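You operate a simulated robot arm through the tools that you are given. There is no shell and no other tool. Be economical: measure what you need, move in short steps, check, and stop when the job is done.

The job below is to be done with a simulated two-armed robot. You get a single attempt, and the scene is never put back.

Task
Wipe up the spill on the top of the freezer lid with the cream dish cloth and put it back.

Only the result counts: the job must be done as asked and must still hold three seconds after the hand-in. Knocking over, shifting, dropping, spilling or breaking anything else fails it. Lids that push on must go on centred and level and be pressed home; caps that screw on are set level and turned clockwise until they are tight. Flat cloth is picked up by pressing the open fingertips on it (5 to 10 N) and closing them slowly along it; thin cloth reads only 2 to 8 mm in the jaws.

Robot
Two 7-joint arms with two-finger parallel grippers on one trunk, on a base that drives. Base frame: it is fixed to the floor where the robot stands at the start and does not move with it; the origin is under the middle of the robot, x ahead of it, y to its left, z up; the surface under the hand at the start is at about z = 848. Lengths are in mm, angles in rad, forces in N, time in s.
The left shoulder is at the start at [50, 168, 1157], the right one opposite. With the tool pointing down near the work surface each hand reaches from about 200 to 660 mm from the robot's upright axis, wherever it stands, measured 20 degrees to its own side. Payload 1.57 kg a hand.
The tool frame of a hand sits at the grasp point between the pads (the TCP): z along the fingers, y along the line on which they close. The tips reach 30 mm beyond it. Largest opening 80 mm; finger width 17, thickness 12; the body of the gripper, 40 by 82 mm, starts 80 mm behind the TCP.
Orientation is that of the tool frame in the base frame, as [roll, pitch, yaw] about the fixed x, y, z axes, in that order (R = Rz(yaw) Ry(pitch) Rx(roll)). With the fingers straight down and closing along the base's y, the tool's x points along the base's -x, its y along +y and its z along -z.

Tools
- The arms move only by the tool play_rows. It takes "left_series", "right_series" or both (then of equal length, played together; a hand with none holds still); each is a list of rows, each an object of numbers (a shift or turn left out is 0, a gripper value left out holds the last): "x", "y", "z": the shift along the tool's x, y, z in units of 250 mm (1.0 is 250 mm); "ax", "ay", "az": the turn, a rotation vector about the tool's x, y, z in units of 180 degrees (1.0 is 180 degrees); "gripper": the gripper command, from -1 (shut) to 1 (fully open), values between in proportion. In form: [{"x": .., "y": .., "z": .., "ax": .., "ay": .., "az": .., "gripper": ..}, ...]. A call has 1 to 20 rows; each row is the pose to reach, as a shift and turn from the pose commanded when the call began, along the tool's axes at that moment. A call with a number of a shift or a turn outside -1 to 1 is refused whole. A row lasts 0.2 s, in which the tool goes at most 50 mm and 0.15 rad; a call with a longer step from one row to the next is refused whole, and so is a gripper value outside its range. Where a pose cannot be reached the arm comes as near as it can. A force on the tool above 40 N (or 10 N above the force at the start of the call, whichever is more), or a blocked arm, ends the call early, and 0.2 s more pass. The fingers move at their own pace (about 45 mm/s each) and stop on an object; they squeeze with about 41 N. The grip force told is the motor's: it shows also when the fingers shut on nothing. Time passes only in rows, and 0.2 s behind the last, so rows that repeat a pose let the fingers close. The reply holds the time, the measured pose of the TCP, the force on the tool along the base axes, the opening and the grip force, in the units named above and with some noise, with the torque about the TCP (base axes, N m) and any sound that the robot's microphone picked up.
- Cameras (640 x 400 px; columns grow to the right, rows downward): "scene" is now at [121.5, 8, 1354.8]; the picture's right is [0.08, -1.00, 0.00], its down [-0.69, -0.05, -0.72] and it looks along [0.72, 0.06, -0.69] (base axes); focal length 286 px, centre (320, 200). "left" rides on the left gripper at [72, 7, -122] in its tool frame; the picture's right is [-0.09, 1.00, 0.00], its down [-0.84, -0.08, -0.54] and it looks along [-0.54, -0.05, 0.84] (tool axes); focal length 238 px, centre (320, 200). "right" rides on the right gripper at [72, -7, -122] in its tool frame; the picture's right is [0.09, 1.00, 0.00], its down [-0.84, 0.08, -0.54] and it looks along [-0.54, 0.05, 0.84] (tool axes); focal length 238 px, centre (320, 200). There is no depth. A picture from a camera that has moved, and an enlarged one, comes with that camera's place and axes in the base frame and with its lens.
- capture(camera): a new picture of that camera. It takes no simulated time.
- move_column(by): slides the trunk up (or, below 0, down) by that many mm; the arms and the scene camera ride with it, the base frame stays. It gives what a move gives, with no picture.
- drive_base(legs): drives the robot by 1 to 6 legs, each [ahead, left, turn to the left] in mm, mm and rad, along the robot's own axes; the way and the turn of a leg run together, so that a leg with both is an arc; at most 1500 mm and 3.142 rad a leg. The arms and the cameras ride along, it lands a little off, and it stops where it bumps. It gives what a move gives.
- aim_head(pan, tilt): turns the head with the scene camera to pan (to the left, within 1.396 rad either way) and tilt (down, from -0.506 to 1.204), counted from straight ahead of the robot. It gives what a move gives.
- enlarge(camera, box): a new picture of the part [left, top, right, bottom] of that camera's present view, enlarged. It takes no simulated time.
- finish_job(): hands the job in; it is judged then, once.

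Go step by step. Nothing tells you exact positions but the pictures and the camera data: compare them with the known pose of the tool, close in by small moves and look again before you grip or let go. The budget is 120 turns and 108 pictures, counting those below and the enlarged ones. Unless the task says otherwise, let go and move clear before handing in, and close with one line.

The tools are called after "Request:" as a command line: name --argument value ..., lists and objects as JSON in quotes. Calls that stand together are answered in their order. play_rows: Moves the arms, as the interface text tells. Its arguments: {"type":"object","properties":{"left_series":{"type":"array","items":{"type":"object","properties":{"x":{"type":"number"},"y":{"type":"number"},"z":{"type":"number"},"ax":{"type":"number"},"ay":{"type":"number"},"az":{"type":"number"},"gripper":{"type":"number"}}}},"right_series":{"type":"array","items":{"type":"object","properties":{"x":{"type":"number"},"y":{"type":"number"},"z":{"type":"number"},"ax":{"type":"number"},"ay":{"type":"number"},"az":{"type":"number"},"gripper":{"type":"number"}}}}},"required":[]} The other tools are called the same way: move_column (by) slides the trunk up or down; drive_base (legs) drives the base; aim_head (pan, tilt) turns the head that bears the scene camera; capture (camera) takes a picture; enlarge (camera, box) takes an enlarged picture of a part of a camera's view; finish_job () hands the job in.

At the start:

```text
time_s: 0.0
left_position: [413.2, 173.6, 1083.2]
left_tcp_rot: [3.141, -0.001, -3.14]
left_force: [1.1, -1.0, 0.6]
left_torque: [0.01, -0.01, 0.01]
left_gripper_width: 80.1
left_finger_force: 0.1
right_position: [463.1, -113.3, 1052.4]
right_tcp_rot: [3.14, -0.001, 3.141]
right_force: [0.4, 0.4, -0.9]
right_torque: [0.02, 0.04, 0.01]
right_gripper_width: 79.8
right_finger_force: 0.0
trunk travel left (down, up): [-325.0, 118.0]
robot x, y, heading: [0.8, -0.7, 0.0]
head pan, tilt: [0.079, 0.768]
```

scene: 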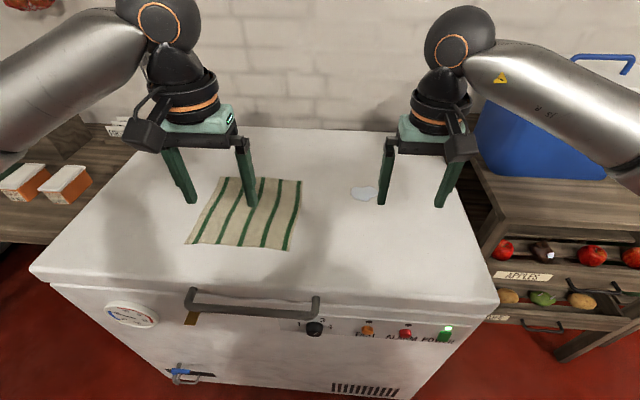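
right: 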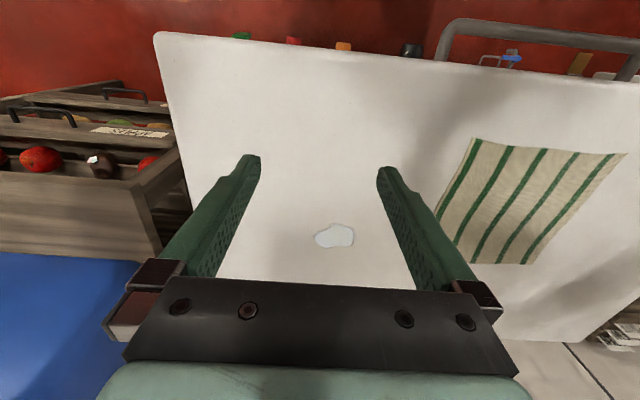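
left: 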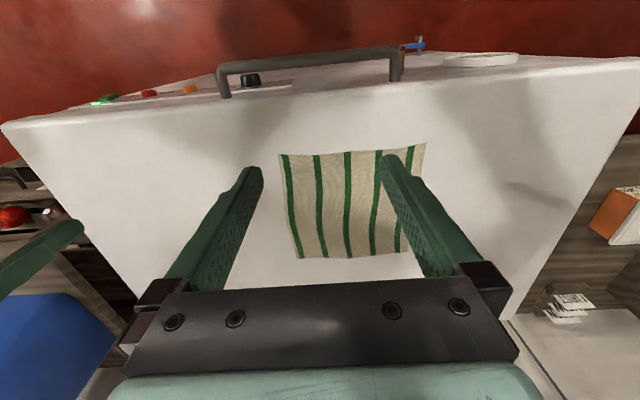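

I put the spill at about (680, -64) and the cloth at x 488–722, y 109–335, both on the lid at z≈848. The spill is slightly out of reach, so I'll check how much room there is ahead before driving closer.

Request:
aim_head --pan 0 --tilt 1.2

Request:
capture --camera "scene"

```text
time_s: 0.9
left_position: [414.5, 175.9, 1083.0]
left_tcp_rot: [-3.141, -0.001, -3.14]
left_force: [-0.1, -0.6, 0.7]
left_torque: [0.0, 0.0, -0.03]
left_gripper_width: 80.0
left_finger_force: 0.0
right_position: [463.0, -111.6, 1053.2]
right_tcp_rot: [-3.142, 0.0, -3.141]
right_force: [0.2, -0.2, 0.1]
right_torque: [-0.04, -0.01, -0.01]
right_gripper_width: 80.1
right_finger_force: 0.0
trunk travel left (down, up): [-325.0, 118.0]
robot x, y, heading: [2.2, 1.0, -0.003]
head pan, tilt: [0.0, 1.201]
```

```text
104 pictures are left
camera scene: at [95.6, 1.6, 1324.6], right [0.0, -1.0, 0.0], down [-0.93, 0.0, -0.36], along [0.36, 0.0, -0.93], focal length 286 px, centre (320, 200)
```

scene: 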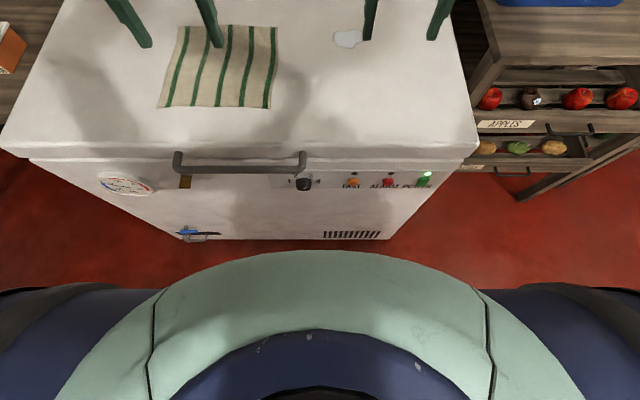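

The gap between the round base and the freezer looks like roughly 100 mm. I'll move ahead 50 mm and look again.

Request:
drive_base --legs '[[50, 0, 0]]'

Request:
capture --camera "scene"

```text
time_s: 1.8
left_position: [462.5, 176.5, 1083.2]
left_tcp_rot: [-3.141, -0.002, 3.141]
left_force: [1.0, -0.5, -0.3]
left_torque: [0.01, 0.01, 0.0]
left_gripper_width: 80.1
left_finger_force: 0.1
right_position: [512.9, -111.8, 1052.3]
right_tcp_rot: [3.141, -0.001, -3.139]
right_force: [0.5, 0.0, 0.1]
right_torque: [0.0, 0.02, 0.0]
right_gripper_width: 80.1
right_finger_force: 0.1
trunk travel left (down, up): [-325.0, 118.0]
robot x, y, heading: [48.1, 0.9, 0.004]
head pan, tilt: [0.0, 1.201]
```

```text
103 pictures are left
camera scene: at [144.9, 1.8, 1324.5], right [0.0, -1.0, 0.0], down [-0.93, 0.0, -0.36], along [0.36, 0.0, -0.93], focal length 286 px, centre (320, 200)
```

scene: 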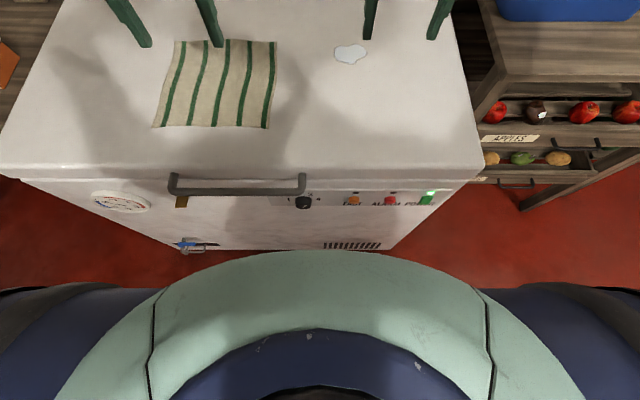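

The gap is nearly used up, so I'll work from here, with the robot axis at x≈48. I'll park the left arm back and to the left, then swing the right hand over the cloth's right edge, turned 90° so it closes along x.

Request:
play_rows --left_series '[{"x": 0.1, "y": 0.15}, {"x": 0.2, "y": 0.3}, {"x": 0.3, "y": 0.45}, {"x": 0.4, "y": 0.6}, {"x": 0.4, "y": 0.6}, {"x": 0.4, "y": 0.6}, {"x": 0.4, "y": 0.6}, {"x": 0.4, "y": 0.6}, {"x": 0.4, "y": 0.6}, {"x": 0.4, "y": 0.6}, {"x": 0.4, "y": 0.6}, {"x": 0.4, "y": 0.6}, {"x": 0.4, "y": 0.6}, {"x": 0.4, "y": 0.6}, {"x": 0.4, "y": 0.6}, {"x": 0.4, "y": 0.6}]' --right_series '[{"x": 0}, {"x": 0}, {"x": 0}, {"x": 0}, {"x": -0.03, "y": 0.08, "z": 0.03, "az": -0.0417}, {"x": -0.06, "y": 0.16, "z": 0.06, "az": -0.0833}, {"x": -0.09, "y": 0.24, "z": 0.1, "az": -0.125}, {"x": -0.12, "y": 0.32, "z": 0.13, "az": -0.1667}, {"x": -0.15, "y": 0.4, "z": 0.16, "az": -0.2083}, {"x": -0.18, "y": 0.48, "z": 0.2, "az": -0.25}, {"x": -0.21, "y": 0.56, "z": 0.23, "az": -0.2917}, {"x": -0.24, "y": 0.64, "z": 0.26, "az": -0.3333}, {"x": -0.27, "y": 0.72, "z": 0.3, "az": -0.375}, {"x": -0.3, "y": 0.8, "z": 0.33, "az": -0.4167}, {"x": -0.33, "y": 0.88, "z": 0.36, "az": -0.4583}, {"x": -0.36, "y": 0.95, "z": 0.4, "az": -0.5}]'

Request:
capture --camera "right"

Request:
aim_head --pan 0.1 --tilt 0.85

Request:
capture --camera "scene"

```text
time_s: 5.2
left_position: [366.1, 322.7, 1081.3]
left_tcp_rot: [3.139, -0.005, 3.141]
left_force: [0.8, -1.3, -0.6]
left_torque: [0.1, 0.09, 0.03]
left_gripper_width: 80.0
left_finger_force: 0.1
right_position: [463.3, 68.4, 1006.7]
right_tcp_rot: [-2.974, 0.022, -1.777]
right_force: [1.0, -0.5, -0.9]
right_torque: [0.1, 0.05, 0.03]
right_gripper_width: 79.7
right_finger_force: 0.0
right hand out of reach, approached as far as the arm can: row 11, 12, 13, 14, 15, 16
trunk travel left (down, up): [-325.0, 118.0]
robot x, y, heading: [51.2, -1.1, 0.003]
head pan, tilt: [0.0, 1.201]
```

```text
102 pictures are left
camera right: at [433.5, -0.8, 1125.3], right [-0.98, 0.11, -0.17], down [0.0, 0.84, 0.54], along [0.2, 0.53, -0.82], focal length 238 px, centre (320, 200)
```

right: 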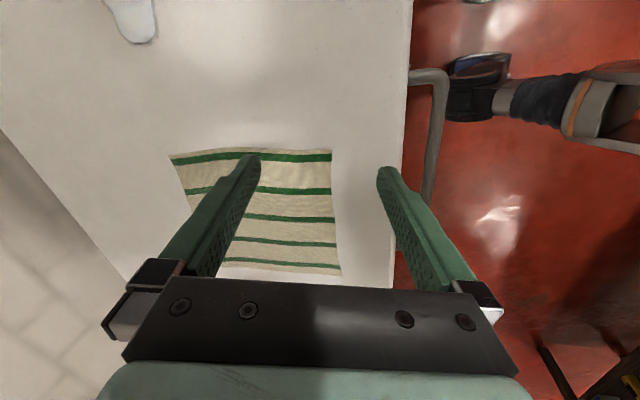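

```text
time_s: 6.0
left_position: [362.6, 325.3, 1082.6]
left_tcp_rot: [3.142, -0.002, -3.138]
left_force: [0.2, 0.4, -0.5]
left_torque: [-0.02, -0.04, -0.01]
left_gripper_width: 80.0
left_finger_force: 0.0
right_position: [460.7, 71.2, 1008.0]
right_tcp_rot: [-2.969, 0.022, -1.777]
right_force: [0.5, 0.3, 0.3]
right_torque: [0.02, -0.01, 0.01]
right_gripper_width: 80.0
right_finger_force: 0.1
trunk travel left (down, up): [-325.0, 118.0]
robot x, y, heading: [46.9, -0.5, 0.005]
head pan, tilt: [0.099, 0.85]
```

```text
101 pictures are left
camera scene: at [165.8, 9.4, 1348.2], right [0.1, -0.99, 0.0], down [-0.75, -0.08, -0.66], along [0.66, 0.07, -0.75], focal length 286 px, centre (320, 200)
```

scene: 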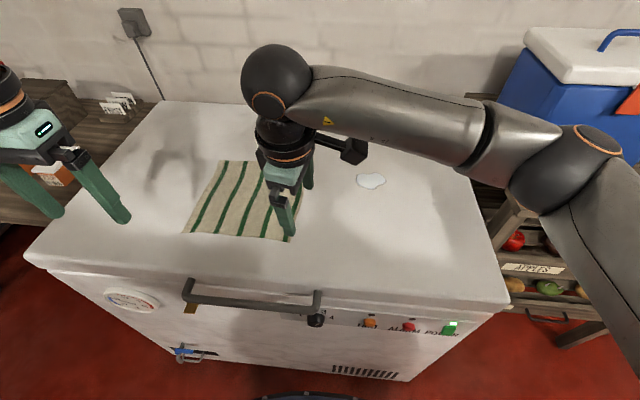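

The right hand can't reach with a 90° turn, so I'll go back to closing along y and drive the robot left, so the right arm covers both the cloth edge and the spill.

Request:
play_rows --right_series '[{"az": 0.04, "z": -0.03}, {"az": 0.08, "z": -0.06}, {"az": 0.12, "z": -0.09}, {"az": 0.16, "z": -0.12}, {"az": 0.2, "z": -0.15}, {"az": 0.24, "z": -0.18}, {"az": 0.28, "z": -0.2}, {"az": 0.32, "z": -0.2}, {"az": 0.36, "z": -0.2}, {"az": 0.4, "z": -0.2}, {"az": 0.434, "z": -0.2}, {"az": 0.434, "z": -0.2}]'

Request:
drive_base --legs '[[0, 150, 0]]'

```text
time_s: 8.6
left_position: [363.9, 325.5, 1081.4]
left_tcp_rot: [-3.141, 0.001, -3.14]
left_force: [0.3, -0.5, 1.1]
left_torque: [0.0, 0.01, 0.02]
left_gripper_width: 80.1
left_finger_force: 0.0
right_position: [447.2, 70.6, 1054.5]
right_tcp_rot: [-3.127, 0.174, 3.141]
right_force: [0.3, 0.1, -0.7]
right_torque: [-0.02, 0.05, 0.02]
right_gripper_width: 79.7
right_finger_force: 0.0
trunk travel left (down, up): [-325.0, 118.0]
robot x, y, heading: [48.2, -1.0, 0.005]
head pan, tilt: [0.099, 0.85]
```

```text
time_s: 10.6
left_position: [362.8, 473.7, 1082.3]
left_tcp_rot: [-3.139, -0.001, 3.141]
left_force: [0.1, -0.6, -0.1]
left_torque: [0.05, 0.01, 0.02]
left_gripper_width: 80.2
left_finger_force: 0.1
right_position: [448.0, 219.0, 1054.5]
right_tcp_rot: [-3.126, 0.176, 3.141]
right_force: [0.9, -0.6, 0.2]
right_torque: [0.03, -0.02, 0.03]
right_gripper_width: 80.1
right_finger_force: 0.1
trunk travel left (down, up): [-325.0, 118.0]
robot x, y, heading: [50.4, 150.6, -0.005]
head pan, tilt: [0.099, 0.85]
```

Now straightening the right hand and taking it over the right part of the cloth at about (605, 140, 950).

Request:
play_rows --right_series '[{"x": -0.09, "y": -0.053, "z": 0.087, "ay": 0.028}, {"x": -0.18, "y": -0.106, "z": 0.173, "ay": 0.056}, {"x": -0.27, "y": -0.158, "z": 0.26, "ay": 0.056}, {"x": -0.36, "y": -0.21, "z": 0.347, "ay": 0.056}, {"x": -0.45, "y": -0.263, "z": 0.433, "ay": 0.056}, {"x": -0.546, "y": -0.316, "z": 0.52, "ay": 0.056, "gripper": 0.5}, {"x": -0.546, "y": -0.316, "z": 0.52, "ay": 0.056, "gripper": 0.5}]'

Request:
capture --camera "right"

Request:
capture --camera "scene"

```text
time_s: 12.2
left_position: [362.5, 473.3, 1083.1]
left_tcp_rot: [3.141, 0.001, -3.141]
left_force: [-0.1, 0.8, -0.1]
left_torque: [0.01, 0.01, 0.04]
left_gripper_width: 80.3
left_finger_force: 0.0
right_position: [604.8, 138.7, 949.6]
right_tcp_rot: [-3.126, 0.0, 3.139]
right_force: [0.8, -0.5, 0.2]
right_torque: [-0.02, -0.02, 0.0]
right_gripper_width: 60.2
right_finger_force: 0.2
trunk travel left (down, up): [-325.0, 118.0]
robot x, y, heading: [47.2, 149.0, -0.001]
head pan, tilt: [0.099, 0.85]
```

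```text
100 pictures are left
camera right: at [533.1, 135.2, 1071.3], right [-0.09, 1.0, -0.02], down [0.84, 0.08, 0.54], along [0.54, 0.04, -0.84], focal length 238 px, centre (320, 200)
```

right: 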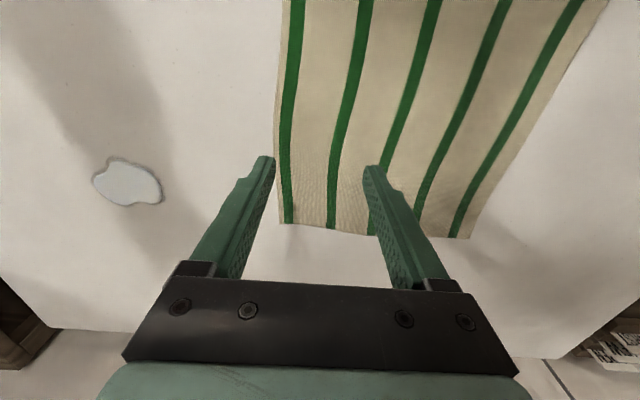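

```text
99 pictures are left
camera scene: at [165.7, 158.6, 1348.3], right [0.1, -1.0, 0.0], down [-0.75, -0.07, -0.66], along [0.66, 0.06, -0.75], focal length 286 px, centre (320, 200)
```

scene: 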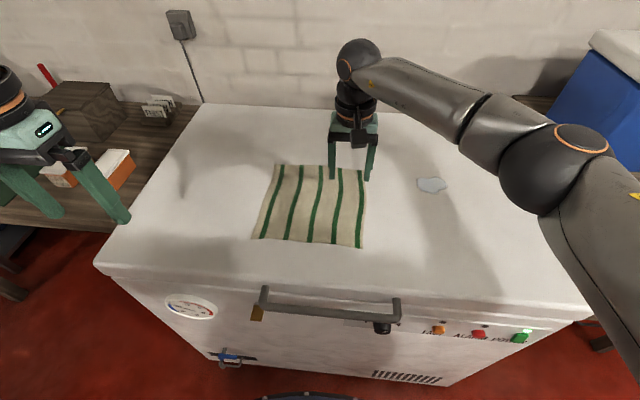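

The cloth's right edge is at y≈100. I'll line up at y≈150 and come down to just above it.

Request:
play_rows --right_series '[{"y": 0.044, "z": 0.09, "ax": -0.005}, {"y": 0.044, "z": 0.18, "ax": -0.005}, {"y": 0.044, "z": 0.262, "ax": -0.005}, {"y": 0.044, "z": 0.262, "ax": -0.005}]'

Request:
capture --camera "right"

```text
time_s: 13.2
left_position: [364.2, 473.7, 1082.5]
left_tcp_rot: [3.141, -0.001, -3.141]
left_force: [-0.3, 0.3, -0.2]
left_torque: [-0.03, -0.01, -0.03]
left_gripper_width: 80.0
left_finger_force: 0.0
right_position: [604.5, 148.0, 882.9]
right_tcp_rot: [-3.141, 0.001, 3.14]
right_force: [-0.1, 0.2, -0.8]
right_torque: [-0.01, 0.0, 0.01]
right_gripper_width: 59.9
right_finger_force: 0.0
trunk travel left (down, up): [-325.0, 118.0]
robot x, y, heading: [46.4, 149.8, -0.001]
head pan, tilt: [0.099, 0.85]
```

```text
98 pictures are left
camera right: at [532.0, 142.8, 1004.4], right [-0.09, 1.0, 0.0], down [0.84, 0.08, 0.54], along [0.54, 0.05, -0.84], focal length 238 px, centre (320, 200)
```

right: 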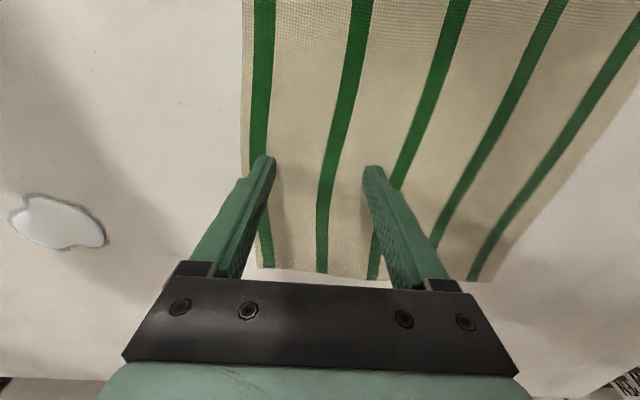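

Both fingertips are over the cloth, so I'm descending in small steps to make contact.

Request:
play_rows --right_series '[{"z": 0.008}, {"z": 0.016}, {"z": 0.02}, {"z": 0.02}]'

```text
time_s: 14.2
left_position: [363.0, 474.7, 1082.5]
left_tcp_rot: [-3.141, -0.001, -3.141]
left_force: [0.5, 0.7, 0.0]
left_torque: [-0.01, -0.03, -0.01]
left_gripper_width: 79.8
left_finger_force: 0.1
right_position: [603.5, 148.3, 879.3]
right_tcp_rot: [-3.14, -0.002, 3.14]
right_force: [-0.3, -0.1, 0.4]
right_torque: [-0.01, 0.01, 0.0]
right_gripper_width: 60.2
right_finger_force: 0.0
trunk travel left (down, up): [-325.0, 118.0]
robot x, y, heading: [49.2, 147.9, -0.001]
head pan, tilt: [0.099, 0.85]
```

Request:
play_rows --right_series '[{"z": 0.004}, {"z": 0.008}, {"z": 0.008}]'

```text
time_s: 15.0
left_position: [363.3, 473.3, 1082.8]
left_tcp_rot: [3.141, 0.0, 3.141]
left_force: [0.5, 0.0, -0.5]
left_torque: [0.02, 0.01, -0.01]
left_gripper_width: 80.1
left_finger_force: 0.0
right_position: [602.8, 148.7, 879.5]
right_tcp_rot: [-3.141, 0.003, 3.139]
right_force: [2.1, 0.6, 11.6]
right_torque: [-0.22, -0.04, 0.07]
right_gripper_width: 59.7
right_finger_force: 0.0
trunk travel left (down, up): [-325.0, 118.0]
robot x, y, heading: [49.5, 150.0, -0.001]
head pan, tilt: [0.099, 0.85]
```

Contact reads 11.6 N, slightly high. I'll ease up about 0.5 mm and close slowly.

Request:
play_rows --right_series '[{"z": -0.002}, {"z": -0.002, "gripper": 0.35}, {"z": -0.002, "gripper": 0.2}, {"z": -0.002, "gripper": 0.05}, {"z": -0.002, "gripper": -0.1}, {"z": -0.002, "gripper": -0.25}, {"z": -0.002, "gripper": -0.4}, {"z": -0.002, "gripper": -0.55}, {"z": -0.002, "gripper": -0.7}, {"z": -0.002, "gripper": -0.85}, {"z": -0.002, "gripper": -1}, {"z": -0.002, "gripper": -1}, {"z": -0.002, "gripper": -1}]'

Request:
capture --camera "right"

```text
time_s: 17.8
left_position: [361.5, 473.7, 1081.7]
left_tcp_rot: [-3.141, 0.002, -3.14]
left_force: [0.9, 0.1, -0.5]
left_torque: [0.01, 0.05, -0.01]
left_gripper_width: 80.1
left_finger_force: 0.0
right_position: [603.4, 148.3, 878.3]
right_tcp_rot: [3.142, 0.0, 3.138]
right_force: [-1.0, -3.3, 17.4]
right_torque: [-0.16, 0.02, 0.01]
right_gripper_width: 2.4
right_finger_force: 23.7
trunk travel left (down, up): [-325.0, 118.0]
robot x, y, heading: [46.2, 147.3, -0.003]
head pan, tilt: [0.099, 0.85]
```

```text
97 pictures are left
camera right: at [530.4, 143.3, 1000.6], right [-0.09, 1.0, 0.0], down [0.84, 0.07, 0.54], along [0.54, 0.05, -0.84], focal length 238 px, centre (320, 200)
```

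right: 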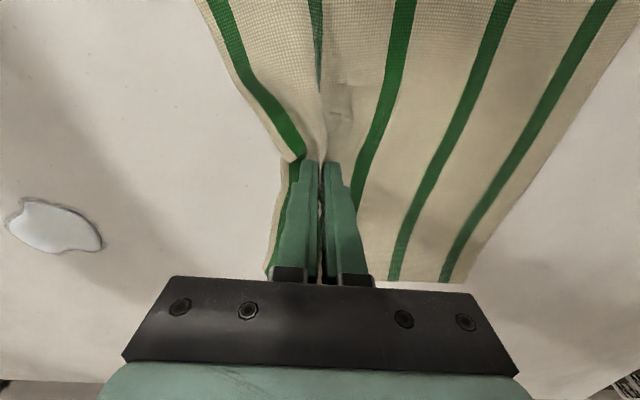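

The cloth is held (2.4 mm in the jaws). I'll ease up a few millimetres and drag it toward the spill.

Request:
play_rows --right_series '[{"z": -0.016}, {"x": -0.03, "y": -0.09, "z": -0.02}, {"x": -0.06, "y": -0.18, "z": -0.02}, {"x": -0.09, "y": -0.27, "z": -0.02}, {"x": -0.12, "y": -0.36, "z": -0.02}, {"x": -0.15, "y": -0.45, "z": -0.02}, {"x": -0.19, "y": -0.54, "z": -0.02}, {"x": -0.23, "y": -0.62, "z": -0.02}, {"x": -0.23, "y": -0.62, "z": -0.02}]'

Request:
capture --camera "right"

Request:
capture --camera "scene"

```text
time_s: 19.8
left_position: [363.6, 473.5, 1082.2]
left_tcp_rot: [3.141, 0.001, -3.141]
left_force: [-0.1, -0.5, 0.5]
left_torque: [-0.01, -0.02, 0.01]
left_gripper_width: 80.1
left_finger_force: 0.1
right_position: [662.0, -5.3, 886.0]
right_tcp_rot: [-3.141, -0.002, 3.139]
right_force: [-0.4, 0.4, 0.0]
right_torque: [-0.02, -0.01, 0.04]
right_gripper_width: 2.3
right_finger_force: 23.9
trunk travel left (down, up): [-325.0, 118.0]
robot x, y, heading: [47.3, 151.4, 0.002]
head pan, tilt: [0.099, 0.85]
```

```text
96 pictures are left
camera right: at [590.4, -10.5, 1006.6], right [-0.09, 1.0, 0.0], down [0.84, 0.08, 0.54], along [0.54, 0.05, -0.84], focal length 238 px, centre (320, 200)
```

right: 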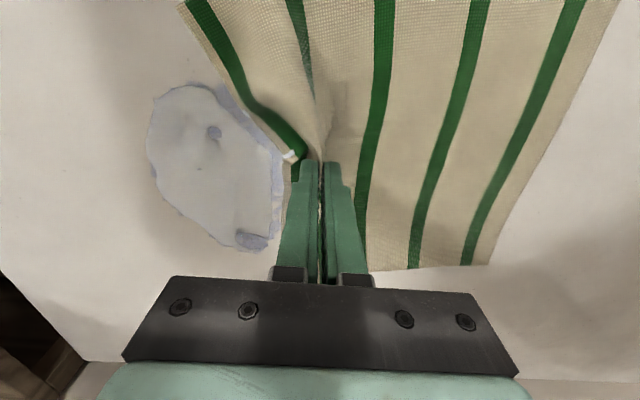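

```text
95 pictures are left
camera scene: at [165.8, 158.6, 1348.3], right [0.1, -1.0, 0.0], down [-0.75, -0.07, -0.66], along [0.66, 0.06, -0.75], focal length 286 px, centre (320, 200)
```

scene: 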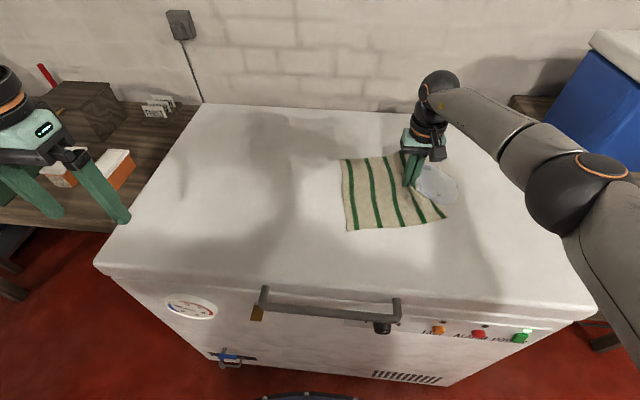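

The spill has smeared out to about x 616–750, y -120…-20. I'll press the held cloth down lightly and wipe back and forth over it.

Request:
play_rows --right_series '[{"z": 0.016}, {"z": 0.032}, {"y": -0.1, "z": 0.032}, {"y": -0.2, "z": 0.032}, {"y": -0.3, "z": 0.032}, {"y": -0.4, "z": 0.032}, {"y": -0.5, "z": 0.032}, {"x": -0.06, "y": -0.5, "z": 0.032}, {"x": -0.12, "y": -0.5, "z": 0.032}, {"x": -0.12, "y": -0.4, "z": 0.032}, {"x": -0.12, "y": -0.3, "z": 0.032}, {"x": -0.12, "y": -0.2, "z": 0.032}, {"x": -0.12, "y": -0.1, "z": 0.032}, {"x": -0.12, "y": 0, "z": 0.032}]'

Request:
capture --camera "right"

Request:
capture --camera "scene"

```text
time_s: 22.8
left_position: [362.8, 473.6, 1082.9]
left_tcp_rot: [-3.141, 0.0, 3.142]
left_force: [-0.4, -0.5, 0.2]
left_torque: [0.02, 0.02, 0.01]
left_gripper_width: 80.1
left_finger_force: 0.1
right_position: [669.3, -20.2, 879.6]
right_tcp_rot: [3.141, -0.003, 3.139]
right_force: [-0.6, 0.4, 0.7]
right_torque: [-0.02, -0.01, -0.01]
right_gripper_width: 2.2
right_finger_force: 23.5
right hand out of reach, approached as far as the arm can: row 8, 9, 10, 11, 12, 13, 14
trunk travel left (down, up): [-325.0, 118.0]
robot x, y, heading: [50.3, 149.6, -0.006]
head pan, tilt: [0.099, 0.85]
```

```text
94 pictures are left
camera right: at [596.6, -26.9, 1001.4], right [-0.09, 1.0, 0.0], down [0.84, 0.08, 0.54], along [0.54, 0.05, -0.84], focal length 238 px, centre (320, 200)
```

right: 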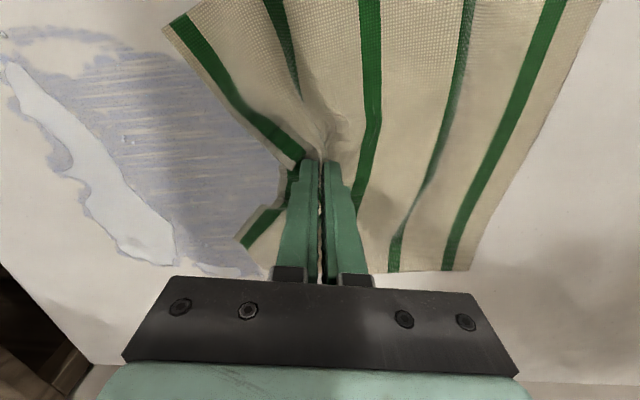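

```text
93 pictures are left
camera scene: at [165.8, 158.5, 1348.2], right [0.1, -1.0, 0.0], down [-0.75, -0.07, -0.66], along [0.66, 0.07, -0.75], focal length 286 px, centre (320, 200)
```

scene: 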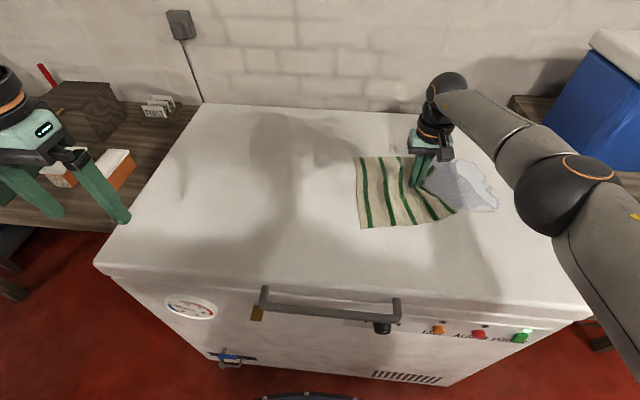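

The liquid is being pushed toward -y and forward, and the hand is out of reach there. I'll lift the cloth, shift the robot right and slightly ahead, and then wipe inward from the far side.

Request:
play_rows --right_series '[{"z": -0.1}, {"z": -0.2}, {"z": -0.3}, {"z": -0.3}]'

Request:
drive_base --legs '[[40, 0, 0], [0, -150, 0]]'

Request:
capture --camera "scene"

Request:
capture --camera "right"

```text
time_s: 23.8
left_position: [364.2, 472.5, 1082.6]
left_tcp_rot: [-3.139, 0.0, 3.141]
left_force: [-0.1, 0.2, 0.4]
left_torque: [0.0, 0.03, -0.03]
left_gripper_width: 79.7
left_finger_force: 0.0
right_position: [668.9, -25.3, 957.2]
right_tcp_rot: [3.14, -0.002, 3.138]
right_force: [0.0, -0.9, 0.2]
right_torque: [-0.01, 0.02, -0.01]
right_gripper_width: 2.3
right_finger_force: 23.6
trunk travel left (down, up): [-325.0, 118.0]
robot x, y, heading: [51.7, 147.2, 0.001]
head pan, tilt: [0.099, 0.85]
```

```text
time_s: 26.2
left_position: [403.6, 322.4, 1082.7]
left_tcp_rot: [-3.141, -0.001, 3.142]
left_force: [0.0, 0.0, 0.4]
left_torque: [0.04, -0.02, 0.0]
left_gripper_width: 80.0
left_finger_force: 0.1
right_position: [709.5, -174.6, 954.9]
right_tcp_rot: [3.14, -0.001, 3.137]
right_force: [-0.6, -0.7, 0.3]
right_torque: [0.0, 0.0, 0.03]
right_gripper_width: 2.1
right_finger_force: 23.7
trunk travel left (down, up): [-325.0, 118.0]
robot x, y, heading: [87.6, -0.4, 0.002]
head pan, tilt: [0.099, 0.85]
```

```text
92 pictures are left
camera scene: at [206.0, 8.1, 1348.3], right [0.1, -1.0, 0.0], down [-0.75, -0.07, -0.66], along [0.66, 0.06, -0.75], focal length 286 px, centre (320, 200)
```

scene: 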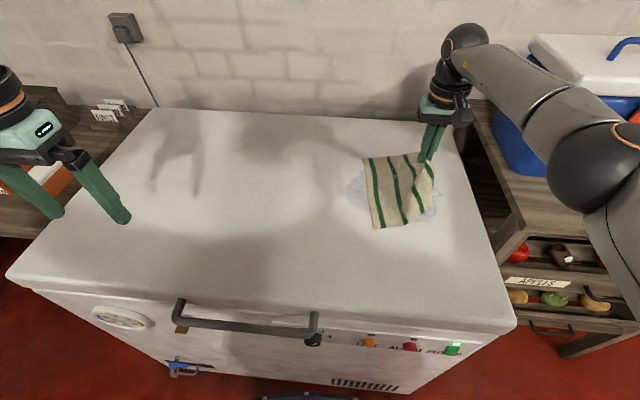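

```text
91 pictures are left
camera right: at [637.8, -180.3, 1076.6], right [-0.09, 1.0, 0.0], down [0.84, 0.07, 0.54], along [0.54, 0.05, -0.84], focal length 238 px, centre (320, 200)
```

right: 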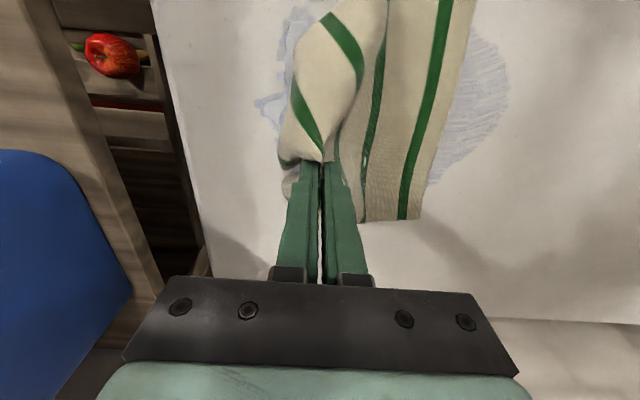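

The cloth now lies over the film and I can reach all of it. I'll lower just outside the spill (y≈-220) and wipe inward.

Request:
play_rows --right_series '[{"y": -0.06, "z": 0.1}, {"y": -0.12, "z": 0.2}, {"y": -0.18, "z": 0.29}, {"y": -0.18, "z": 0.31}, {"y": -0.1, "z": 0.312}, {"y": 0.0, "z": 0.312}, {"y": 0.1, "z": 0.312}, {"y": 0.2, "z": 0.312}, {"y": 0.3, "z": 0.312}, {"y": 0.4, "z": 0.312}, {"y": 0.5, "z": 0.312}, {"y": 0.6, "z": 0.312}]'

Request:
capture --camera "right"

Request:
capture --camera "scene"

```text
time_s: 28.8
left_position: [402.6, 324.0, 1082.8]
left_tcp_rot: [-3.14, 0.002, 3.141]
left_force: [0.6, 1.2, -0.1]
left_torque: [-0.02, 0.01, -0.01]
left_gripper_width: 79.9
left_finger_force: 0.1
right_position: [683.4, -68.9, 882.0]
right_tcp_rot: [3.14, 0.0, 3.138]
right_force: [2.3, -3.3, 17.6]
right_torque: [-0.09, 0.01, 0.02]
right_gripper_width: 2.3
right_finger_force: 23.7
right hand out of reach, approached as far as the arm can: row 7, 8, 9, 10, 11, 12
trunk travel left (down, up): [-325.0, 118.0]
robot x, y, heading: [90.8, -3.4, -0.001]
head pan, tilt: [0.099, 0.85]
```

```text
90 pictures are left
camera right: at [611.2, -74.3, 1002.7], right [-0.09, 1.0, 0.0], down [0.84, 0.07, 0.54], along [0.54, 0.05, -0.84], focal length 238 px, centre (320, 200)
```

right: 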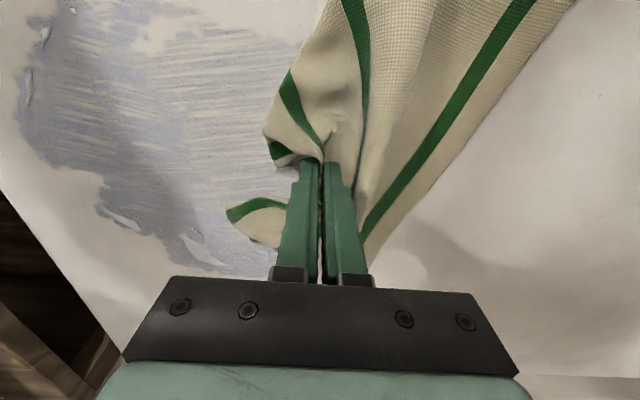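

```text
89 pictures are left
camera scene: at [204.5, 8.7, 1348.3], right [0.1, -1.0, 0.0], down [-0.75, -0.07, -0.66], along [0.66, 0.06, -0.75], focal length 286 px, centre (320, 200)
```

scene: 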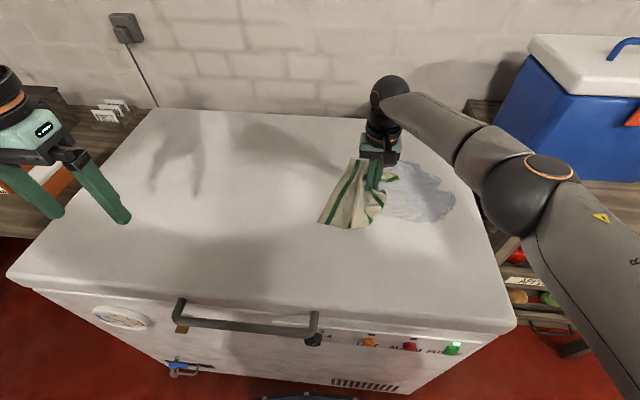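

Most of the liquid has been soaked up, leaving a streaky film and some droplets out to x≈795, y≈-245. I'll lift, tilt the fingers forward for more reach, and go back to the outer side for more inward strokes.

Request:
play_rows --right_series '[{"z": -0.1, "ay": -0.028}, {"z": -0.2, "ay": -0.056}, {"z": -0.2, "y": -0.14, "ay": -0.084}, {"z": -0.2, "y": -0.28, "ay": -0.111}, {"z": -0.2, "y": -0.42, "ay": -0.111}, {"z": -0.2, "y": -0.56, "ay": -0.111}, {"z": -0.2, "y": -0.7, "x": -0.1, "ay": -0.111}, {"z": -0.2, "y": -0.7, "x": -0.24, "ay": -0.111}, {"z": -0.2, "y": -0.7, "x": -0.36, "ay": -0.111}, {"z": -0.2, "y": -0.7, "x": -0.36, "ay": -0.111}]'

Request:
capture --camera "right"

Request:
capture --camera "scene"

```text
time_s: 31.0
left_position: [403.0, 323.6, 1082.0]
left_tcp_rot: [3.141, 0.0, 3.14]
left_force: [0.5, -0.4, 0.0]
left_torque: [-0.01, 0.01, -0.02]
left_gripper_width: 79.8
left_finger_force: 0.0
right_position: [774.9, -243.2, 935.3]
right_tcp_rot: [3.14, 0.345, 3.139]
right_force: [1.0, 0.1, 0.4]
right_torque: [0.03, 0.02, 0.03]
right_gripper_width: 2.3
right_finger_force: 23.7
trunk travel left (down, up): [-325.0, 118.0]
robot x, y, heading: [92.0, 0.8, 0.002]
head pan, tilt: [0.099, 0.85]
```

```text
88 pictures are left
camera right: at [665.8, -249.0, 1024.5], right [-0.09, 1.0, -0.03], down [0.6, 0.08, 0.79], along [0.79, 0.05, -0.61], focal length 238 px, centre (320, 200)
```

right: 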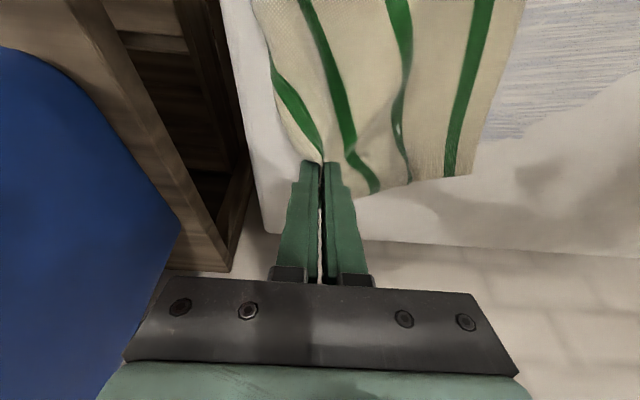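

```text
87 pictures are left
camera scene: at [205.9, 8.2, 1348.3], right [0.1, -1.0, 0.0], down [-0.75, -0.07, -0.66], along [0.66, 0.06, -0.75], focal length 286 px, centre (320, 200)
```

scene: 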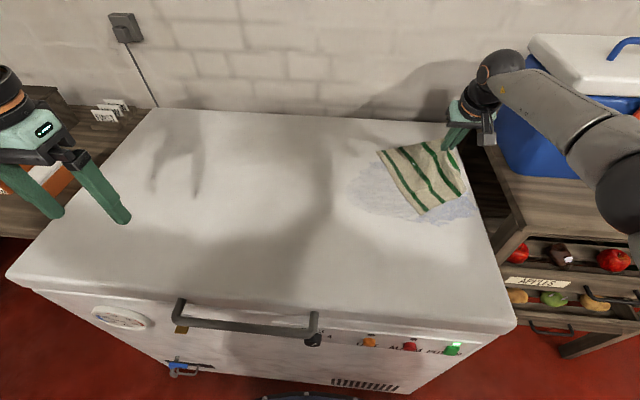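

Reach is good with the tilt. Lowering at x≈775 and doing zigzag strokes while stepping toward the robot.

Request:
play_rows --right_series '[{"x": 0.04, "z": 0.11}, {"x": 0.07, "z": 0.2}, {"x": 0.077, "z": 0.215}, {"x": 0.077, "y": 0.136, "z": 0.215}, {"x": 0.077, "y": 0.272, "z": 0.215}, {"x": 0.077, "y": 0.408, "z": 0.215}, {"x": 0.077, "y": 0.544, "z": 0.215}, {"x": 0.077, "y": 0.68, "z": 0.215}, {"x": 0.19, "y": 0.68, "z": 0.175}, {"x": 0.19, "y": 0.544, "z": 0.175}, {"x": 0.19, "y": 0.408, "z": 0.175}, {"x": 0.19, "y": 0.272, "z": 0.175}, {"x": 0.19, "y": 0.136, "z": 0.175}, {"x": 0.19, "y": 0, "z": 0.175}, {"x": 0.303, "y": 0, "z": 0.134}, {"x": 0.303, "y": 0.16, "z": 0.134}, {"x": 0.303, "y": 0.32, "z": 0.134}, {"x": 0.303, "y": 0.48, "z": 0.134}, {"x": 0.303, "y": 0.64, "z": 0.134}, {"x": 0.303, "y": 0.8, "z": 0.134}]'

Request:
capture --camera "right"

Request:
capture --camera "scene"

```text
time_s: 35.2
left_position: [401.4, 323.5, 1083.3]
left_tcp_rot: [-3.14, 0.001, -3.141]
left_force: [-0.9, -0.1, 0.1]
left_torque: [-0.02, -0.05, 0.02]
left_gripper_width: 79.9
left_finger_force: 0.0
right_position: [711.3, -43.8, 881.8]
right_tcp_rot: [3.141, 0.351, 3.138]
right_force: [-1.1, -3.9, 21.5]
right_torque: [-0.26, -0.01, 0.01]
right_gripper_width: 2.2
right_finger_force: 24.2
right hand out of reach, approached as far as the arm can: row 7, 8
trunk travel left (down, up): [-325.0, 118.0]
robot x, y, heading: [88.1, 0.5, -0.003]
head pan, tilt: [0.099, 0.85]
```

```text
86 pictures are left
camera right: at [601.8, -49.5, 971.1], right [-0.08, 1.0, -0.03], down [0.6, 0.07, 0.8], along [0.8, 0.05, -0.6], focal length 238 px, centre (320, 200)
```

right: 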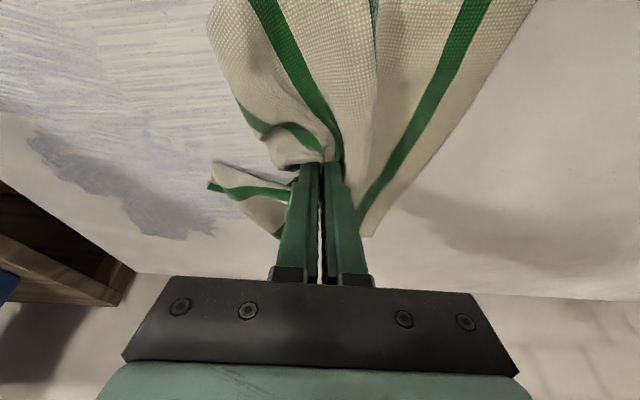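

```text
85 pictures are left
camera scene: at [203.4, 8.8, 1348.6], right [0.1, -1.0, 0.0], down [-0.75, -0.07, -0.66], along [0.66, 0.06, -0.75], focal length 286 px, centre (320, 200)
```

scene: 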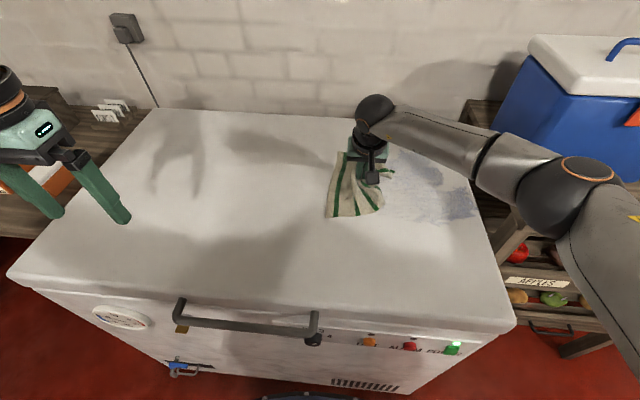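

The film is fading. The remaining patches are at about (660, -285), along (725…790, -230…-150), and faint streaks in the middle. I'll continue with strokes over the nearer part.

Request:
play_rows --right_series '[{"x": 0.07, "y": -0.1, "z": -0.03}, {"x": 0.07, "y": -0.254, "z": -0.03}, {"x": 0.07, "y": -0.408, "z": -0.03}, {"x": 0.07, "y": -0.562, "z": -0.03}, {"x": 0.07, "y": -0.716, "z": -0.03}, {"x": 0.07, "y": -0.86, "z": -0.03}, {"x": 0.07, "y": -0.98, "z": -0.03}, {"x": 0.183, "y": -0.92, "z": -0.071}, {"x": 0.183, "y": -0.76, "z": -0.071}, {"x": 0.183, "y": -0.6, "z": -0.071}, {"x": 0.183, "y": -0.44, "z": -0.071}, {"x": 0.183, "y": -0.28, "z": -0.071}, {"x": 0.183, "y": -0.12, "z": -0.071}, {"x": 0.28, "y": -0.2, "z": -0.106}, {"x": 0.28, "y": -0.36, "z": -0.106}, {"x": 0.28, "y": -0.52, "z": -0.106}, {"x": 0.28, "y": -0.68, "z": -0.106}, {"x": 0.28, "y": -0.82, "z": -0.106}, {"x": 0.28, "y": -0.98, "z": -0.106}, {"x": 0.28, "y": -0.98, "z": -0.15}]'

Request:
capture --camera "scene"

```text
time_s: 39.4
left_position: [402.6, 323.6, 1082.2]
left_tcp_rot: [3.141, -0.001, -3.141]
left_force: [-0.4, -0.3, 1.2]
left_torque: [-0.04, 0.03, -0.02]
left_gripper_width: 80.1
left_finger_force: 0.1
right_position: [634.0, -293.8, 884.6]
right_tcp_rot: [-3.139, 0.335, 3.136]
right_force: [0.0, 0.4, 1.1]
right_torque: [0.0, 0.04, -0.01]
right_gripper_width: 2.2
right_finger_force: 23.6
trunk travel left (down, up): [-325.0, 118.0]
robot x, y, heading: [88.5, 0.2, -0.004]
head pan, tilt: [0.099, 0.85]
```

```text
84 pictures are left
camera scene: at [206.0, 8.3, 1347.8], right [0.1, -1.0, 0.0], down [-0.75, -0.07, -0.66], along [0.66, 0.06, -0.75], focal length 286 px, centre (320, 200)
```

scene: 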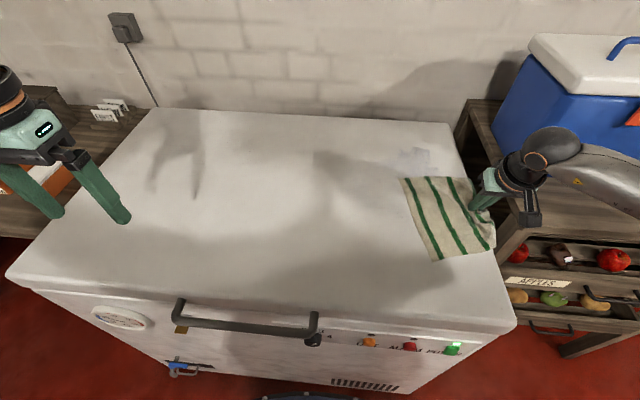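

Only the far patch near (800–820, -190) remains visible. I'll lift, tilt the hand further forward, and reach it.

Request:
play_rows --right_series '[{"x": -0.06, "z": -0.17}, {"x": -0.16, "y": 0.03, "z": -0.14, "ay": -0.03}, {"x": -0.27, "y": 0.06, "z": -0.1, "ay": -0.06}, {"x": -0.38, "y": 0.1, "z": -0.06, "ay": -0.09}, {"x": -0.48, "y": 0.14, "z": -0.02, "ay": -0.12}, {"x": -0.58, "y": 0.17, "z": 0.02, "ay": -0.12}, {"x": -0.648, "y": 0.176, "z": 0.035, "ay": -0.12}, {"x": -0.648, "y": 0.176, "z": 0.035, "ay": -0.12}]'

Request:
capture --camera "right"

Request:
capture --camera "scene"

```text
time_s: 41.2
left_position: [403.4, 323.8, 1082.1]
left_tcp_rot: [3.141, 0.001, -3.141]
left_force: [0.0, 0.0, 0.4]
left_torque: [-0.03, -0.01, -0.02]
left_gripper_width: 80.0
left_finger_force: 0.1
right_position: [790.0, -246.4, 937.4]
right_tcp_rot: [-3.141, 0.721, 3.137]
right_force: [0.3, -0.1, 0.0]
right_torque: [-0.02, 0.01, 0.02]
right_gripper_width: 2.3
right_finger_force: 24.3
trunk travel left (down, up): [-325.0, 118.0]
robot x, y, heading: [87.3, -1.3, -0.003]
head pan, tilt: [0.099, 0.85]
```

```text
83 pictures are left
camera right: at [655.6, -251.4, 979.5], right [-0.07, 1.0, -0.06], down [0.27, 0.08, 0.96], along [0.96, 0.05, -0.27], focal length 238 px, centre (320, 200)
```

right: 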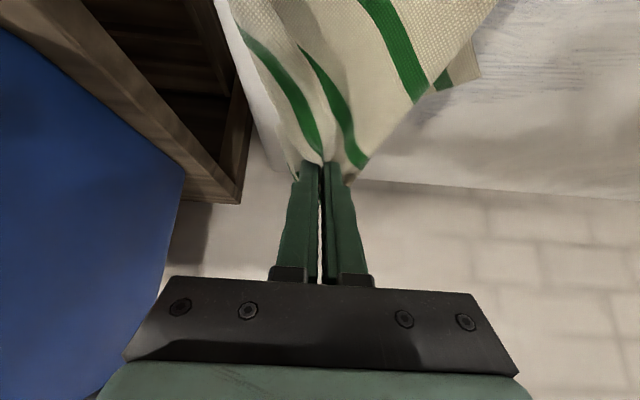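

```text
82 pictures are left
camera scene: at [206.0, 8.4, 1348.3], right [0.1, -1.0, 0.0], down [-0.75, -0.07, -0.66], along [0.66, 0.06, -0.75], focal length 286 px, centre (320, 200)
```

scene: 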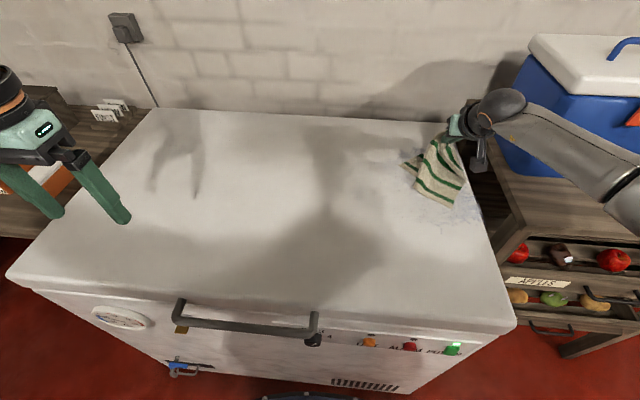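

Now lowering onto the far patch and wiping across it in several strokes.

Request:
play_rows --right_series '[{"x": 0.02, "y": 0.0, "z": 0.12}, {"x": 0.04, "y": 0.02, "z": 0.22}, {"x": 0.049, "y": 0.02, "z": 0.266}, {"x": 0.049, "y": 0.12, "z": 0.266}, {"x": 0.049, "y": 0.24, "z": 0.266}, {"x": 0.049, "y": 0.36, "z": 0.266}, {"x": 0.049, "y": 0.48, "z": 0.266}, {"x": 0.124, "y": 0.5, "z": 0.2}, {"x": 0.124, "y": 0.38, "z": 0.2}, {"x": 0.124, "y": 0.26, "z": 0.2}, {"x": 0.124, "y": 0.14, "z": 0.2}, {"x": 0.124, "y": 0.02, "z": 0.2}, {"x": 0.199, "y": 0.04, "z": 0.134}, {"x": 0.199, "y": 0.16, "z": 0.134}, {"x": 0.199, "y": 0.28, "z": 0.134}, {"x": 0.199, "y": 0.4, "z": 0.134}, {"x": 0.199, "y": 0.52, "z": 0.134}, {"x": 0.199, "y": 0.64, "z": 0.134}, {"x": 0.199, "y": 0.76, "z": 0.134}]'

Request:
capture --camera "scene"

Request:
enlarge --camera "scene" --box '[300, 100, 520, 260]'

```text
time_s: 45.2
left_position: [402.0, 323.3, 1082.3]
left_tcp_rot: [-3.14, 0.002, -3.141]
left_force: [0.3, 1.2, 0.1]
left_torque: [0.02, 0.03, -0.04]
left_gripper_width: 80.1
left_finger_force: 0.0
right_position: [774.3, -55.1, 879.5]
right_tcp_rot: [-3.141, 0.727, 3.138]
right_force: [-0.2, -2.8, 16.0]
right_torque: [-0.09, -0.2, -0.07]
right_gripper_width: 2.2
right_finger_force: 24.1
trunk travel left (down, up): [-325.0, 118.0]
robot x, y, heading: [90.4, -2.4, 0.001]
head pan, tilt: [0.099, 0.85]
```

```text
81 pictures are left
camera scene: at [203.9, 8.7, 1348.7], right [0.1, -1.0, 0.0], down [-0.75, -0.07, -0.66], along [0.66, 0.06, -0.75], focal length 286 px, centre (320, 200)
```

scene: 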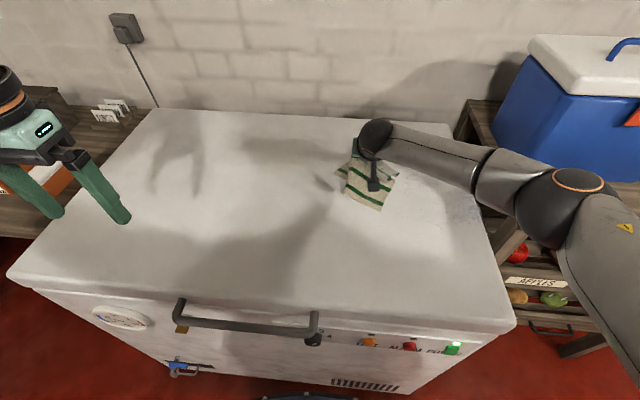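

```text
2.50 times, centred on (410, 180) of scene
camera zoom: at [203.9, 8.7, 1348.7], right [0.1, -1.0, 0.0], down [-0.75, -0.07, -0.66], along [0.66, 0.06, -0.75], focal length 716 px, centre (95, 250)
```

zoom: 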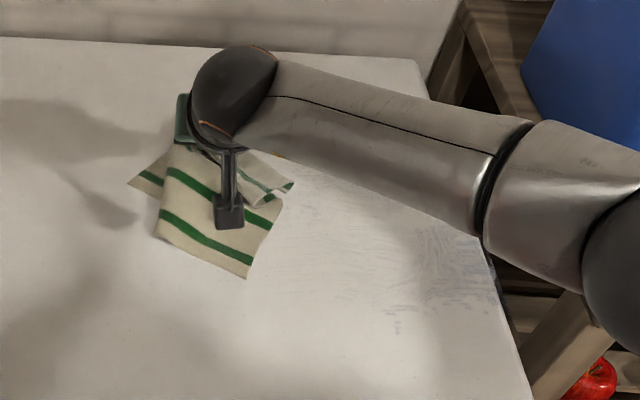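

It's nearly clean, with faint residue near (651, -276) at the lid's right side and (584, -215). I'll straighten the hand and go over that strip.

Request:
play_rows --right_series '[{"x": -0.12, "z": -0.14}, {"x": -0.08, "y": -0.1, "z": -0.2, "ay": 0.04}, {"x": -0.02, "y": -0.2, "z": -0.25, "ay": 0.08}, {"x": 0.04, "y": -0.32, "z": -0.3, "ay": 0.12}, {"x": 0.1, "y": -0.44, "z": -0.36, "ay": 0.16}, {"x": 0.178, "y": -0.56, "z": -0.426, "ay": 0.2}, {"x": 0.178, "y": -0.58, "z": -0.426, "ay": 0.231}, {"x": 0.178, "y": -0.58, "z": -0.426, "ay": 0.231}]'

Request:
capture --camera "right"

Request:
capture --camera "scene"

```text
time_s: 47.0
left_position: [404.7, 323.3, 1083.0]
left_tcp_rot: [3.141, 0.001, -3.141]
left_force: [-0.8, -0.1, 0.7]
left_torque: [-0.01, -0.03, -0.04]
left_gripper_width: 80.3
left_finger_force: 0.0
right_position: [672.9, -200.5, 926.7]
right_tcp_rot: [3.14, -0.003, 3.14]
right_force: [-0.2, -0.1, -1.7]
right_torque: [0.03, 0.04, -0.04]
right_gripper_width: 2.1
right_finger_force: 23.8
trunk travel left (down, up): [-325.0, 118.0]
robot x, y, heading: [87.6, -1.3, -0.005]
head pan, tilt: [0.099, 0.85]
```

```text
79 pictures are left
camera right: at [600.1, -206.4, 1048.2], right [-0.09, 1.0, 0.0], down [0.84, 0.07, 0.54], along [0.54, 0.05, -0.84], focal length 238 px, centre (320, 200)
```

right: 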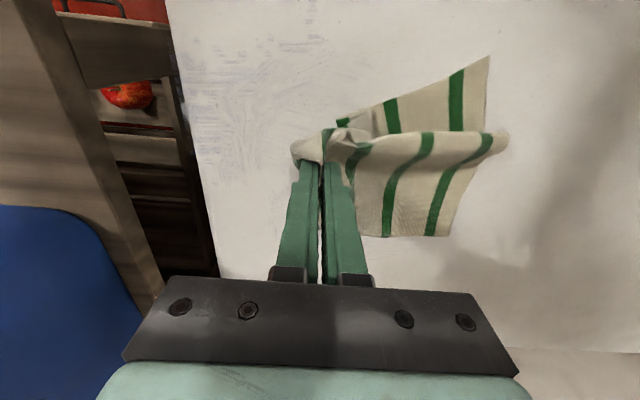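

```text
78 pictures are left
camera scene: at [205.9, 8.3, 1348.3], right [0.1, -1.0, 0.0], down [-0.75, -0.07, -0.66], along [0.66, 0.06, -0.75], focal length 286 px, centre (320, 200)
```

scene: 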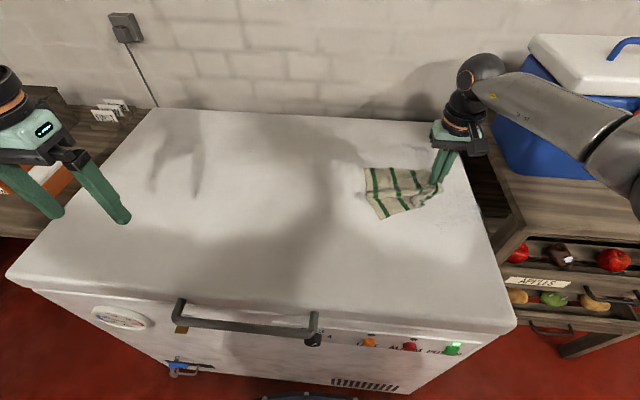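

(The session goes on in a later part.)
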